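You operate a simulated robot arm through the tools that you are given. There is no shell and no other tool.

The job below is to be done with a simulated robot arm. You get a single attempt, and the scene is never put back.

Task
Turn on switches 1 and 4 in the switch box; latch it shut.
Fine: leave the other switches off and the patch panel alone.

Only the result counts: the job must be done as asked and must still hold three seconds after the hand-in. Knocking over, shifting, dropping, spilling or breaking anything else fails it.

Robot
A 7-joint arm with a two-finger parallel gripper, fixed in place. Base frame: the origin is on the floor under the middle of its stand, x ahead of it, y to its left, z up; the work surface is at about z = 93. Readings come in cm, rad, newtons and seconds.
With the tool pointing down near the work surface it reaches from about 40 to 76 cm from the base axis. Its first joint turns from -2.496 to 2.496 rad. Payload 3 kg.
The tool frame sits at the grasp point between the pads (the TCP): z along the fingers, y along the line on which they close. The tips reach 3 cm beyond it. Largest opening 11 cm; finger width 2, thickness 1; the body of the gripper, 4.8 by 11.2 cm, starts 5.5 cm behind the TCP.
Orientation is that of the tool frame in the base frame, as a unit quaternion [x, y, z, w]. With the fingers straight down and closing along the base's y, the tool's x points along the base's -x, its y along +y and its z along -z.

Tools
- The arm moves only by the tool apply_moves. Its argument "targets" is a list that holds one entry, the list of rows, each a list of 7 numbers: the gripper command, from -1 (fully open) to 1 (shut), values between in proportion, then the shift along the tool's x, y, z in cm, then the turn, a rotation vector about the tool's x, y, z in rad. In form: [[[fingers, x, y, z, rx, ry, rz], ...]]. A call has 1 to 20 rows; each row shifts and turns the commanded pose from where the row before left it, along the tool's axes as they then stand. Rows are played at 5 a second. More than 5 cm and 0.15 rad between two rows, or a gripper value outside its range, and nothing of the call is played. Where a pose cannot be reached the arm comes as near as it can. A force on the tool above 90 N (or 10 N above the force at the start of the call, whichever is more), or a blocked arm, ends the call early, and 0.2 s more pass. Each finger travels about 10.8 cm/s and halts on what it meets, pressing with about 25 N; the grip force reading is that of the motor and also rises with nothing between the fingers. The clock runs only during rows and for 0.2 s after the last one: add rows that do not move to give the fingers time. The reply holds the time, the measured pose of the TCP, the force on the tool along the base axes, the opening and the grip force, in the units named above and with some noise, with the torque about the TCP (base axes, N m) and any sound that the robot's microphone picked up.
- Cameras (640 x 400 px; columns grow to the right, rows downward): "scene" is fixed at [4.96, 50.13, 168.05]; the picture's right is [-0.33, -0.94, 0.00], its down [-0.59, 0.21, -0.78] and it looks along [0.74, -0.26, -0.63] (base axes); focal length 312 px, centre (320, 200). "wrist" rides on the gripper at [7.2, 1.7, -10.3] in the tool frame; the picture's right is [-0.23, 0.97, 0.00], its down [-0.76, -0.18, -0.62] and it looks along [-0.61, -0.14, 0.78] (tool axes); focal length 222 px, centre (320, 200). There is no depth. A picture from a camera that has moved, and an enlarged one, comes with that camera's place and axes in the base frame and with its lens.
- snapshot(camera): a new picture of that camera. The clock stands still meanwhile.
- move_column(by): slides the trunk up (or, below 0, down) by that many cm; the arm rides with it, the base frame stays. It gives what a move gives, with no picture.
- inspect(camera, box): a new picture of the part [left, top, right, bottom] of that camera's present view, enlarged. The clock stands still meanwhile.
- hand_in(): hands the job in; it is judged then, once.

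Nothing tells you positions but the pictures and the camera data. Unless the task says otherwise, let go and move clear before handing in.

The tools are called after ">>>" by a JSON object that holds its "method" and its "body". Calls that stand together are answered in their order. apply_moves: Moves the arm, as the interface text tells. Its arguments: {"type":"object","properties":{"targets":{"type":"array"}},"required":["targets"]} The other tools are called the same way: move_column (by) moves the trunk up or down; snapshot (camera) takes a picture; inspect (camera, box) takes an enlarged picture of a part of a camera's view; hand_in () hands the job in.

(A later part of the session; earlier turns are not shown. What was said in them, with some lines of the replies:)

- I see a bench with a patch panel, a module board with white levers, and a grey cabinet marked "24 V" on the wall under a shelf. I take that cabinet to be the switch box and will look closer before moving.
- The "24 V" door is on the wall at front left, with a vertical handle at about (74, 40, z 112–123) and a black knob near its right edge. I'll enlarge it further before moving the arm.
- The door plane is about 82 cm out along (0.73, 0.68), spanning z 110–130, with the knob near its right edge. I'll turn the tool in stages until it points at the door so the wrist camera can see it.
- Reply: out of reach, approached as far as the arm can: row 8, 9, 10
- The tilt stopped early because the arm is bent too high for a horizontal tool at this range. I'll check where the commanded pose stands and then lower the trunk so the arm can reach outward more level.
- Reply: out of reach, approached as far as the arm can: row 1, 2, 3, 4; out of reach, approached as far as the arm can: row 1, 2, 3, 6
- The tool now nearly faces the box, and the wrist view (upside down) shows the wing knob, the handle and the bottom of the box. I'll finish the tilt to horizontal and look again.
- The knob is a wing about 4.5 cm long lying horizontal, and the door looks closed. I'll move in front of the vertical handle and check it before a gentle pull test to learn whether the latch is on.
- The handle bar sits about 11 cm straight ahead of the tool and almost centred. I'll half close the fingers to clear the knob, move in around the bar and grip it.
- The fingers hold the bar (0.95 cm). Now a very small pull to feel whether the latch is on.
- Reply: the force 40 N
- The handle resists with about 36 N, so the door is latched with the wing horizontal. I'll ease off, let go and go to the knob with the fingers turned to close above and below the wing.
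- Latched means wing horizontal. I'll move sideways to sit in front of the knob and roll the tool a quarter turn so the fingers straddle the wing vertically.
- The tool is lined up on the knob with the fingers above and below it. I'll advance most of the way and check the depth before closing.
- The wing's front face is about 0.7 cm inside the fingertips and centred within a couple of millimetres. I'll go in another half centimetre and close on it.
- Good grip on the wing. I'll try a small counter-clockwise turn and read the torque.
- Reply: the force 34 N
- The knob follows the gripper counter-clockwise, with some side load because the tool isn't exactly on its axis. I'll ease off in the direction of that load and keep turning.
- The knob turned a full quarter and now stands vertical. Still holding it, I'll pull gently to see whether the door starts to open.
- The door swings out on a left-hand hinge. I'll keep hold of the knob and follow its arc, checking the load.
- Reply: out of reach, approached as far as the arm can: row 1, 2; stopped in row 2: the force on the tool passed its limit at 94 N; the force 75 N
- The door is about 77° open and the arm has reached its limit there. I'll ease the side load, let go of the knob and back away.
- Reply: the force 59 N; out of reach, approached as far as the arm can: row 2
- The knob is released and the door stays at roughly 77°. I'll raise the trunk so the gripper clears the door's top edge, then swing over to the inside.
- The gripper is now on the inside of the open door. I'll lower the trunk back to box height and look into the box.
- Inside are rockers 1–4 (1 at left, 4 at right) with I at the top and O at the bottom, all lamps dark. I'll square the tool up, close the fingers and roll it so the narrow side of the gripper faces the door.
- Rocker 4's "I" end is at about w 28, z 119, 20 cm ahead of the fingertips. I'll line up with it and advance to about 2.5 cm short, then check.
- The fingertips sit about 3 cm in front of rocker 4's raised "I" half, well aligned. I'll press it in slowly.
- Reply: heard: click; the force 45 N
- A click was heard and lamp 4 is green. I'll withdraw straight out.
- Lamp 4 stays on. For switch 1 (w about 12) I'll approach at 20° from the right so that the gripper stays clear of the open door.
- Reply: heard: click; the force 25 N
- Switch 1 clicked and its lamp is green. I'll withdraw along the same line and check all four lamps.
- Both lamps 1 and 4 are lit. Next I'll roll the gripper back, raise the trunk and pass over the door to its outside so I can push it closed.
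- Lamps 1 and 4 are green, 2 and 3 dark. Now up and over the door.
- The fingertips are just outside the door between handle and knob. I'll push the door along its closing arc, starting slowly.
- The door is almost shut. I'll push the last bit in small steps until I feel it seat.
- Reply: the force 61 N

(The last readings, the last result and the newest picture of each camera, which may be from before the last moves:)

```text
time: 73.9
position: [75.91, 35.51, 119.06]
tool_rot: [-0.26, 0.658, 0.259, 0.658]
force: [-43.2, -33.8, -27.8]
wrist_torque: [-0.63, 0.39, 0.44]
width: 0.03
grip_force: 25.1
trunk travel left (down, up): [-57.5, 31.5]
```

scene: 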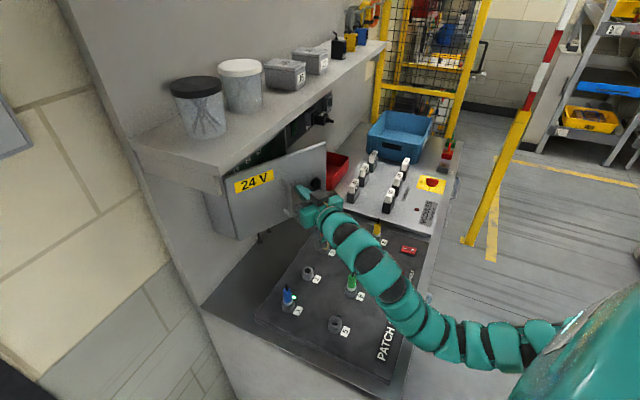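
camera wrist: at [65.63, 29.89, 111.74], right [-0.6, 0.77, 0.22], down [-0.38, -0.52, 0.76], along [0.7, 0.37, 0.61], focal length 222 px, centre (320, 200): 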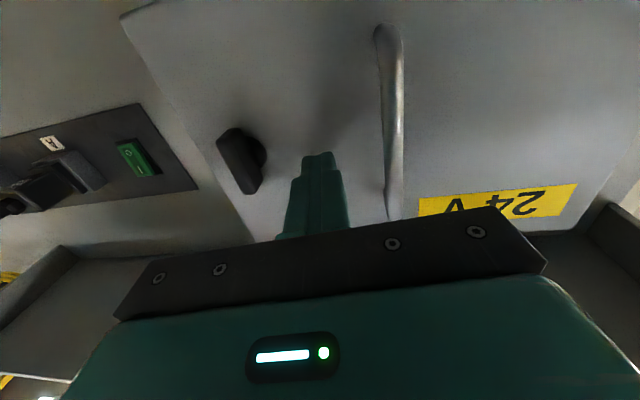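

Seated: about 55 N of resistance at the door plane. I'll back off, open the fingers and line up with the now vertical wing.

>>> {"method": "apply_moves", "body": {"targets": [[[1, 0, 0, -0.6, 0, 0, 0], [1, 0, 0, -3, 0, 0, 0], [1, 0, 0, -4, 0, 0, 0], [0.3, 0.5, -2.7, 0, 0, 0, 0], [0, 0.45, -2.6, 0, 0, 0, 0], [0, 0, 0, 0, 0, 0, 0]]]}}

>>> {"method": "snapshot", "body": {"camera": "wrist"}}

>>> {"method": "inspect", "body": {"camera": "wrist", "box": [240, 70, 400, 170]}}

>>> {"method": "inspect", "body": {"camera": "scene", "box": [210, 110, 370, 240]}}

```text
time: 75.3
position: [74.04, 26.62, 118.05]
tool_rot: [-0.261, 0.657, 0.258, 0.659]
force: [0.1, -0.5, 0.3]
wrist_torque: [-0.02, 0.02, -0.02]
width: 5.49
grip_force: 0.1
trunk travel left (down, up): [-57.5, 31.5]
```

```text
taken
camera wrist: at [65.46, 20.7, 110.69], right [-0.67, 0.71, 0.22], down [-0.34, -0.55, 0.76], along [0.67, 0.43, 0.61], focal length 222 px, centre (320, 200)
```

wrist: 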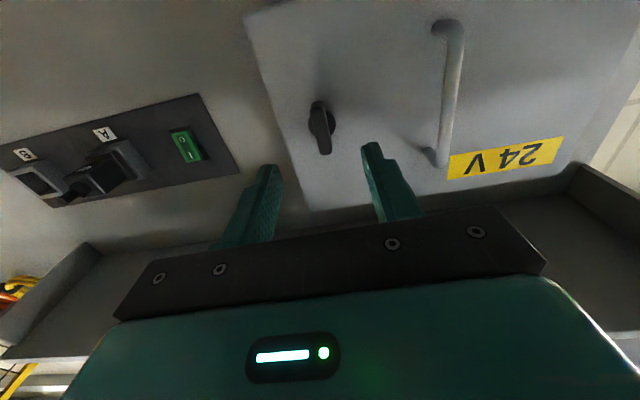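

```text
4.00 times, centred on (320, 120) of wrist
camera zoom: at [65.46, 20.7, 110.69], right [-0.67, 0.71, 0.22], down [-0.34, -0.55, 0.76], along [0.67, 0.43, 0.61], focal length 888 px, centre (320, 520)
```

zoom: 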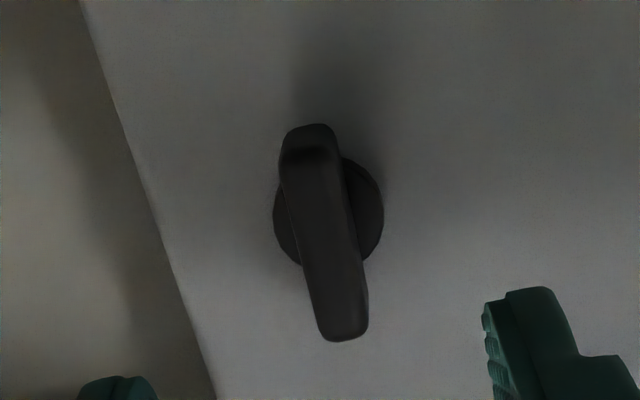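

```text
3.08 times, centred on (290, 175) of scene
camera zoom: at [4.96, 50.13, 168.05], right [-0.33, -0.94, 0.0], down [-0.59, 0.21, -0.78], along [0.74, -0.26, -0.63], focal length 960 px, centre (412, 277)
```

zoom: 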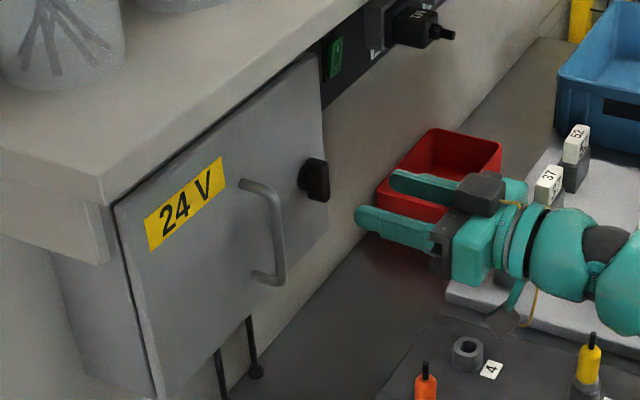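

The door stays shut, and the wing is vertical right in front of the gripper. I'll move in, close on it, and check the grip.

>>> {"method": "apply_moves", "body": {"targets": [[[0, 0.1, 0.15, 2.5, 0, 0, 0], [0, 0, 0, 2.5, 0, 0, 0], [0, 0, 0, 1.3, 0, 0, 0], [0.5, 0, 0, 0, 0, 0, 0], [1, 0, 0, 0, 0, 0, 0], [1, 0, 0, 0, 0, 0, 0], [1, 0, 0, 0, 0, 0, 0]]]}}

>>> {"method": "inspect", "body": {"camera": "wrist", "box": [240, 100, 400, 200]}}

```text
time: 76.9
position: [78.75, 31.02, 117.95]
tool_rot: [-0.261, 0.657, 0.258, 0.658]
force: [-2.9, -0.8, -3.0]
wrist_torque: [0.04, 0.06, 0.68]
width: 1.16
grip_force: 45.5
trunk travel left (down, up): [-57.5, 31.5]
```

```text
4.00 times, centred on (320, 150) of wrist
camera zoom: at [70.03, 25.18, 110.62], right [-0.66, 0.71, 0.22], down [-0.34, -0.55, 0.76], along [0.67, 0.43, 0.61], focal length 888 px, centre (320, 400)
```

zoom: 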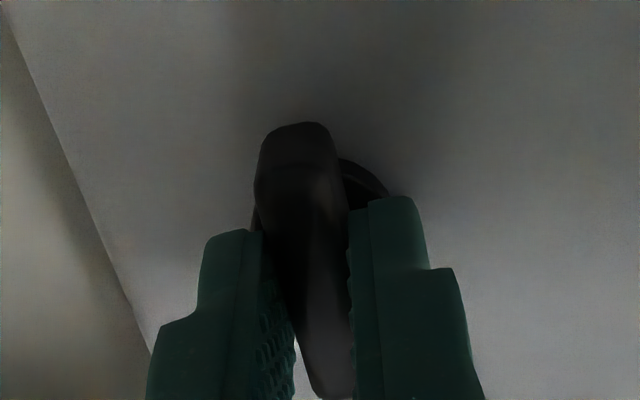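

Firm grip on the wing. Turning it back clockwise toward horizontal, in steps.

>>> {"method": "apply_moves", "body": {"targets": [[[1, 0, 0, 0, 0, 0, 0.1], [1, 0, 0, 0, 0, 0, 0.1], [1, 0, 0, 0, 0, 0, 0.1], [1, 0, 0, 0, 0, 0, 0]]]}}

```text
time: 77.9
position: [78.7, 31.02, 117.93]
tool_rot: [-0.159, 0.689, 0.354, 0.612]
force: [-9.6, -4.0, -12.0]
wrist_torque: [-0.35, 0.36, 0.85]
width: 1.19
grip_force: 45.3
trunk travel left (down, up): [-57.5, 31.5]
```

>>> {"method": "apply_moves", "body": {"targets": [[[1, 0, 0, 0, 0, 0, 0.1], [1, 0, 0, 0, 0, 0, 0.1], [1, 0, 0, 0, 0, 0, 0.1], [1, 0, 0, 0, 0, 0, 0]]]}}

>>> {"method": "inspect", "body": {"camera": "scene", "box": [250, 130, 370, 210]}}

```text
time: 78.9
position: [78.66, 31.01, 118.0]
tool_rot: [-0.054, 0.705, 0.442, 0.552]
force: [-11.4, -4.3, -15.6]
wrist_torque: [-0.21, 0.24, 0.86]
width: 1.18
grip_force: 45.5
trunk travel left (down, up): [-57.5, 31.5]
```

```text
5.00 times, centred on (310, 170) of scene
camera zoom: at [4.96, 50.13, 168.05], right [-0.33, -0.94, 0.0], down [-0.59, 0.21, -0.78], along [0.74, -0.26, -0.63], focal length 1561 px, centre (370, 350)
```

zoom: 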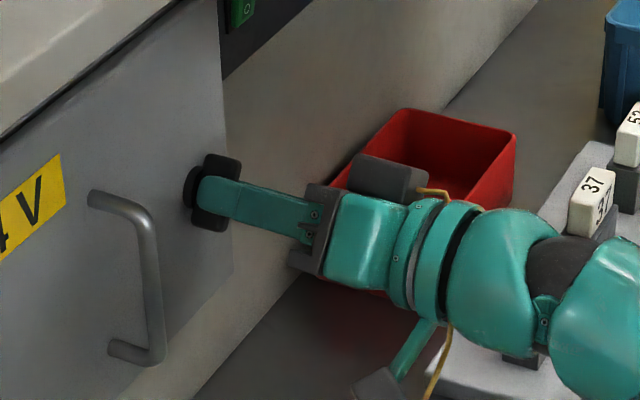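

>>> {"method": "apply_moves", "body": {"targets": [[[1, 0, 0, 0, 0, 0, 0.1], [1, 0, 0, 0, 0, 0, 0.1], [1, 0, 0, 0, 0, 0, 0.1], [1, 0, 0, 0, 0, 0, 0]]]}}

```text
time: 79.9
position: [78.74, 31.08, 117.96]
tool_rot: [0.052, 0.705, 0.519, 0.48]
force: [-13.9, -6.9, -17.6]
wrist_torque: [-0.06, 0.13, 0.74]
width: 1.18
grip_force: 44.6
trunk travel left (down, up): [-57.5, 31.5]
```

>>> {"method": "apply_moves", "body": {"targets": [[[1, 0, 0, 0, 0, 0, 0.1], [1, 0, 0, 0, 0, 0, 0.1], [1, 0, 0, 0, 0, 0, 0.1], [1, 0, 0, 0, 0, 0, 0]]]}}

```text
time: 80.9
position: [78.77, 31.17, 117.88]
tool_rot: [0.157, 0.689, 0.586, 0.396]
force: [-12.8, -7.4, -18.8]
wrist_torque: [-0.18, 0.15, 0.69]
width: 1.15
grip_force: 45.1
trunk travel left (down, up): [-57.5, 31.5]
```

>>> {"method": "apply_moves", "body": {"targets": [[[1, 0, 0, 0, 0, 0, 0.1], [1, 0, 0, 0, 0, 0, 0.1], [1, 0, 0, 0, 0, 0, 0.1], [1, 0, 0, 0, 0, 0, 0.071], [1, 0, 0, 0, 0, 0, 0], [1, 0, 0, 0, 0, 0, 0]]]}}

>>> {"method": "inspect", "body": {"camera": "scene", "box": [250, 130, 370, 210]}}

>>> {"method": "inspect", "body": {"camera": "wrist", "box": [240, 100, 400, 200]}}

```text
time: 82.3
position: [78.77, 31.09, 117.99]
tool_rot: [0.281, 0.648, 0.649, 0.283]
force: [-11.6, -5.5, -18.3]
wrist_torque: [-0.25, 0.29, 0.33]
width: 1.12
grip_force: 44.9
trunk travel left (down, up): [-57.5, 31.5]
```

```text
5.00 times, centred on (310, 170) of scene
camera zoom: at [4.96, 50.13, 168.05], right [-0.33, -0.94, 0.0], down [-0.59, 0.21, -0.78], along [0.74, -0.26, -0.63], focal length 1561 px, centre (370, 350)
```

zoom: 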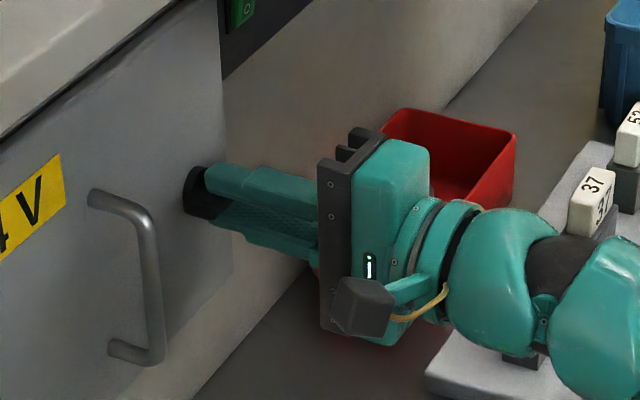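

```text
4.00 times, centred on (320, 150) of wrist
camera zoom: at [66.27, 29.32, 119.6], right [0.15, -0.16, 0.97], down [0.06, -0.98, -0.18], along [0.99, 0.09, -0.14], focal length 888 px, centre (320, 400)
```

zoom: 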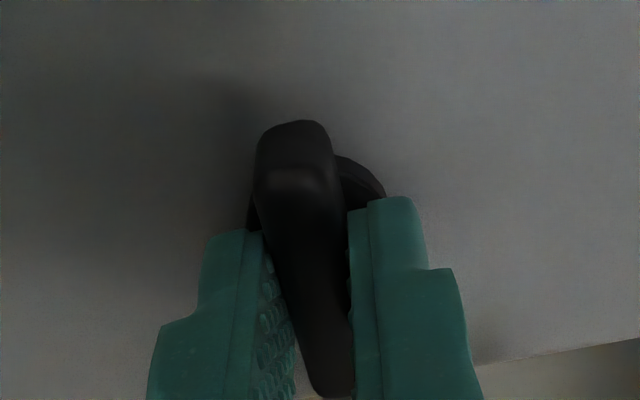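

The wing is horizontal again. I'll nudge slightly further to feel whether it is at its stop, then test by pulling gently.

>>> {"method": "apply_moves", "body": {"targets": [[[1, 0, 0, 0, 0, 0, 0.05], [1, 0, 0, 0, 0, 0, 0]]]}}

```text
time: 82.9
position: [78.77, 31.01, 118.03]
tool_rot: [0.297, 0.642, 0.655, 0.267]
force: [-12.4, -6.4, -18.3]
wrist_torque: [-1.0, -0.37, -0.16]
width: 1.22
grip_force: 45.2
trunk travel left (down, up): [-57.5, 31.5]
```

There is a stop there (about 1 N m), so the knob is fully home. I'll relax and do a gentle pull on the knob to confirm the latch holds.

>>> {"method": "apply_moves", "body": {"targets": [[[1, 0, 0, 0, 0, 0, -0.05], [1, 0, -0.1, -0.3, 0, 0, 0], [1, 0, 0, -0.3, 0, 0, 0], [1, 0, 0, 0, 0, 0, 0]]]}}

>>> {"method": "inspect", "body": {"camera": "scene", "box": [200, 120, 360, 240]}}

```text
time: 83.9
position: [78.67, 30.95, 118.11]
tool_rot: [0.28, 0.647, 0.649, 0.284]
force: [29.3, 20.1, 11.9]
wrist_torque: [0.08, -0.15, 0.1]
width: 1.15
grip_force: 45.2
trunk travel left (down, up): [-57.5, 31.5]
```

```text
3.33 times, centred on (280, 180) of scene
camera zoom: at [4.96, 50.13, 168.05], right [-0.33, -0.94, 0.0], down [-0.59, 0.21, -0.78], along [0.74, -0.26, -0.63], focal length 1040 px, centre (453, 267)
```

zoom: 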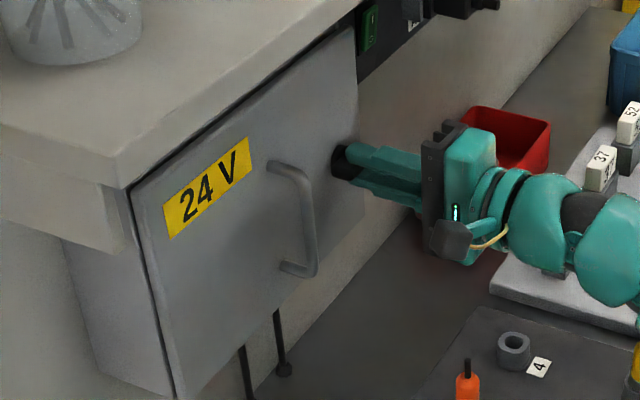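

It resists 35 N without moving, so the latch holds. I'll release the load, open the fingers and back straight out.

>>> {"method": "apply_moves", "body": {"targets": [[[1, 0, 0, 0.5, 0, 0, 0], [1, 0, 0, 0, 0, 0, 0], [0.6, 0, 0, 0, 0, 0, 0], [0, 0, 0, 0, 0, 0, 0], [0, 0, 0, 0, 0, 0, 0], [0, 0, 0, -2, 0, 0, 0], [0, 0, 0, -4, 0, 0, 0], [0, 0, 0, -4, 0, 0, 0], [0, 0, 0, 0, 0, 0, 0]]]}}

>>> {"method": "snapshot", "body": {"camera": "wrist"}}

>>> {"method": "snapshot", "body": {"camera": "scene"}}

>>> {"method": "inspect", "body": {"camera": "scene", "box": [225, 125, 335, 195]}}

```text
time: 85.9
position: [71.16, 24.08, 118.18]
tool_rot: [0.282, 0.649, 0.648, 0.282]
force: [0.4, -0.4, -0.5]
wrist_torque: [0.0, 0.01, 0.0]
width: 5.53
grip_force: 0.1
trunk travel left (down, up): [-57.5, 31.5]
```

```text
taken
camera wrist: at [58.76, 22.39, 119.65], right [0.15, -0.16, 0.97], down [0.06, -0.98, -0.18], along [0.99, 0.09, -0.14], focal length 222 px, centre (320, 200)
```

wrist: 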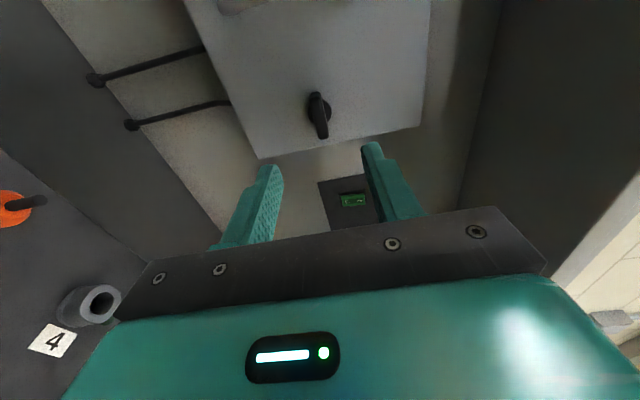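

```text
taken
```

scene: 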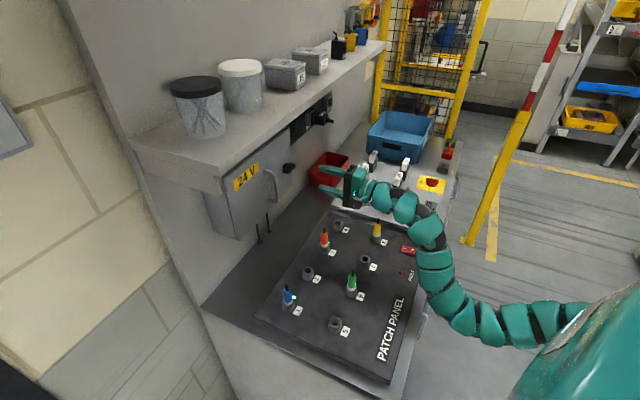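

```text
5.71 times, centred on (280, 160) of scene
camera zoom: at [4.96, 50.13, 168.05], right [-0.33, -0.94, 0.0], down [-0.59, 0.21, -0.78], along [0.74, -0.26, -0.63], focal length 1784 px, centre (549, 429)
```

zoom: 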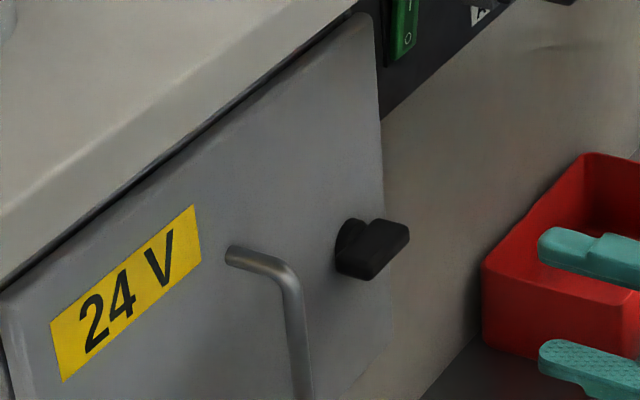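

The door and wing look exactly as they did when latched at the start. I'll do one last check that nothing else on the bench was disturbed.

>>> {"method": "inspect", "body": {"camera": "scene", "box": [240, 190, 460, 370]}}

>>> {"method": "inspect", "body": {"camera": "scene", "box": [320, 120, 480, 240]}}

```text
2.22 times, centred on (350, 280) of scene
camera zoom: at [4.96, 50.13, 168.05], right [-0.33, -0.94, 0.0], down [-0.59, 0.21, -0.78], along [0.74, -0.26, -0.63], focal length 694 px, centre (253, 22)
```

zoom: 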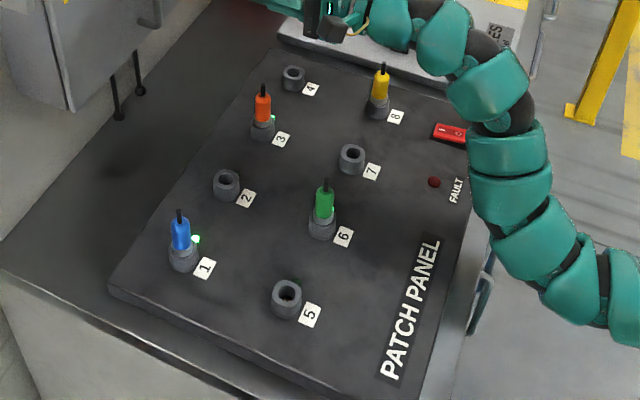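

```text
3.33 times, centred on (400, 180) of scene
camera zoom: at [4.96, 50.13, 168.05], right [-0.33, -0.94, 0.0], down [-0.59, 0.21, -0.78], along [0.74, -0.26, -0.63], focal length 1040 px, centre (53, 267)
```

zoom: 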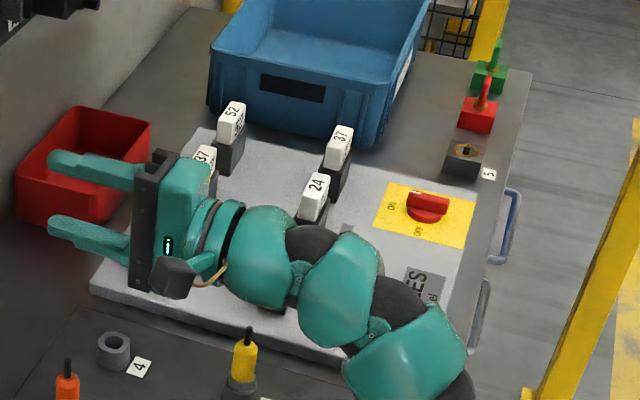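

Switches 1 and 4 are on, 2 and 3 are off, and the door is closed and latched. The patch panel, modules, bin and shelf look untouched and the gripper is clear, so I'm handing in.

>>> {"method": "hand_in", "body": {}}

```text
The job is handed in.
```

The job is handed in: switches 1 and 4 are on, and the box is closed and latched.

- **Switches:** Both clicked when pressed and their green lamps came on. Lamps 2 and 3 were still dark when I last looked inside, just before closing the door.
- **Latch:** I turned the knob clockwise to its stop with the wing horizontal, as it was at the start. A gentle pull of about 35 N did not move the door.
- **Surroundings:** I checked the patch panel, the parts of the module board the arm didn't hide, the red bin and the shelf items in the last pictures. They looked undisturbed, and the gripper is clear of the box.
- **Force stop while opening:** The arm reached its limit with the door about 77° open, and one move was cut short at 94 N. I released the knob there, and the door and knob worked normally afterwards.
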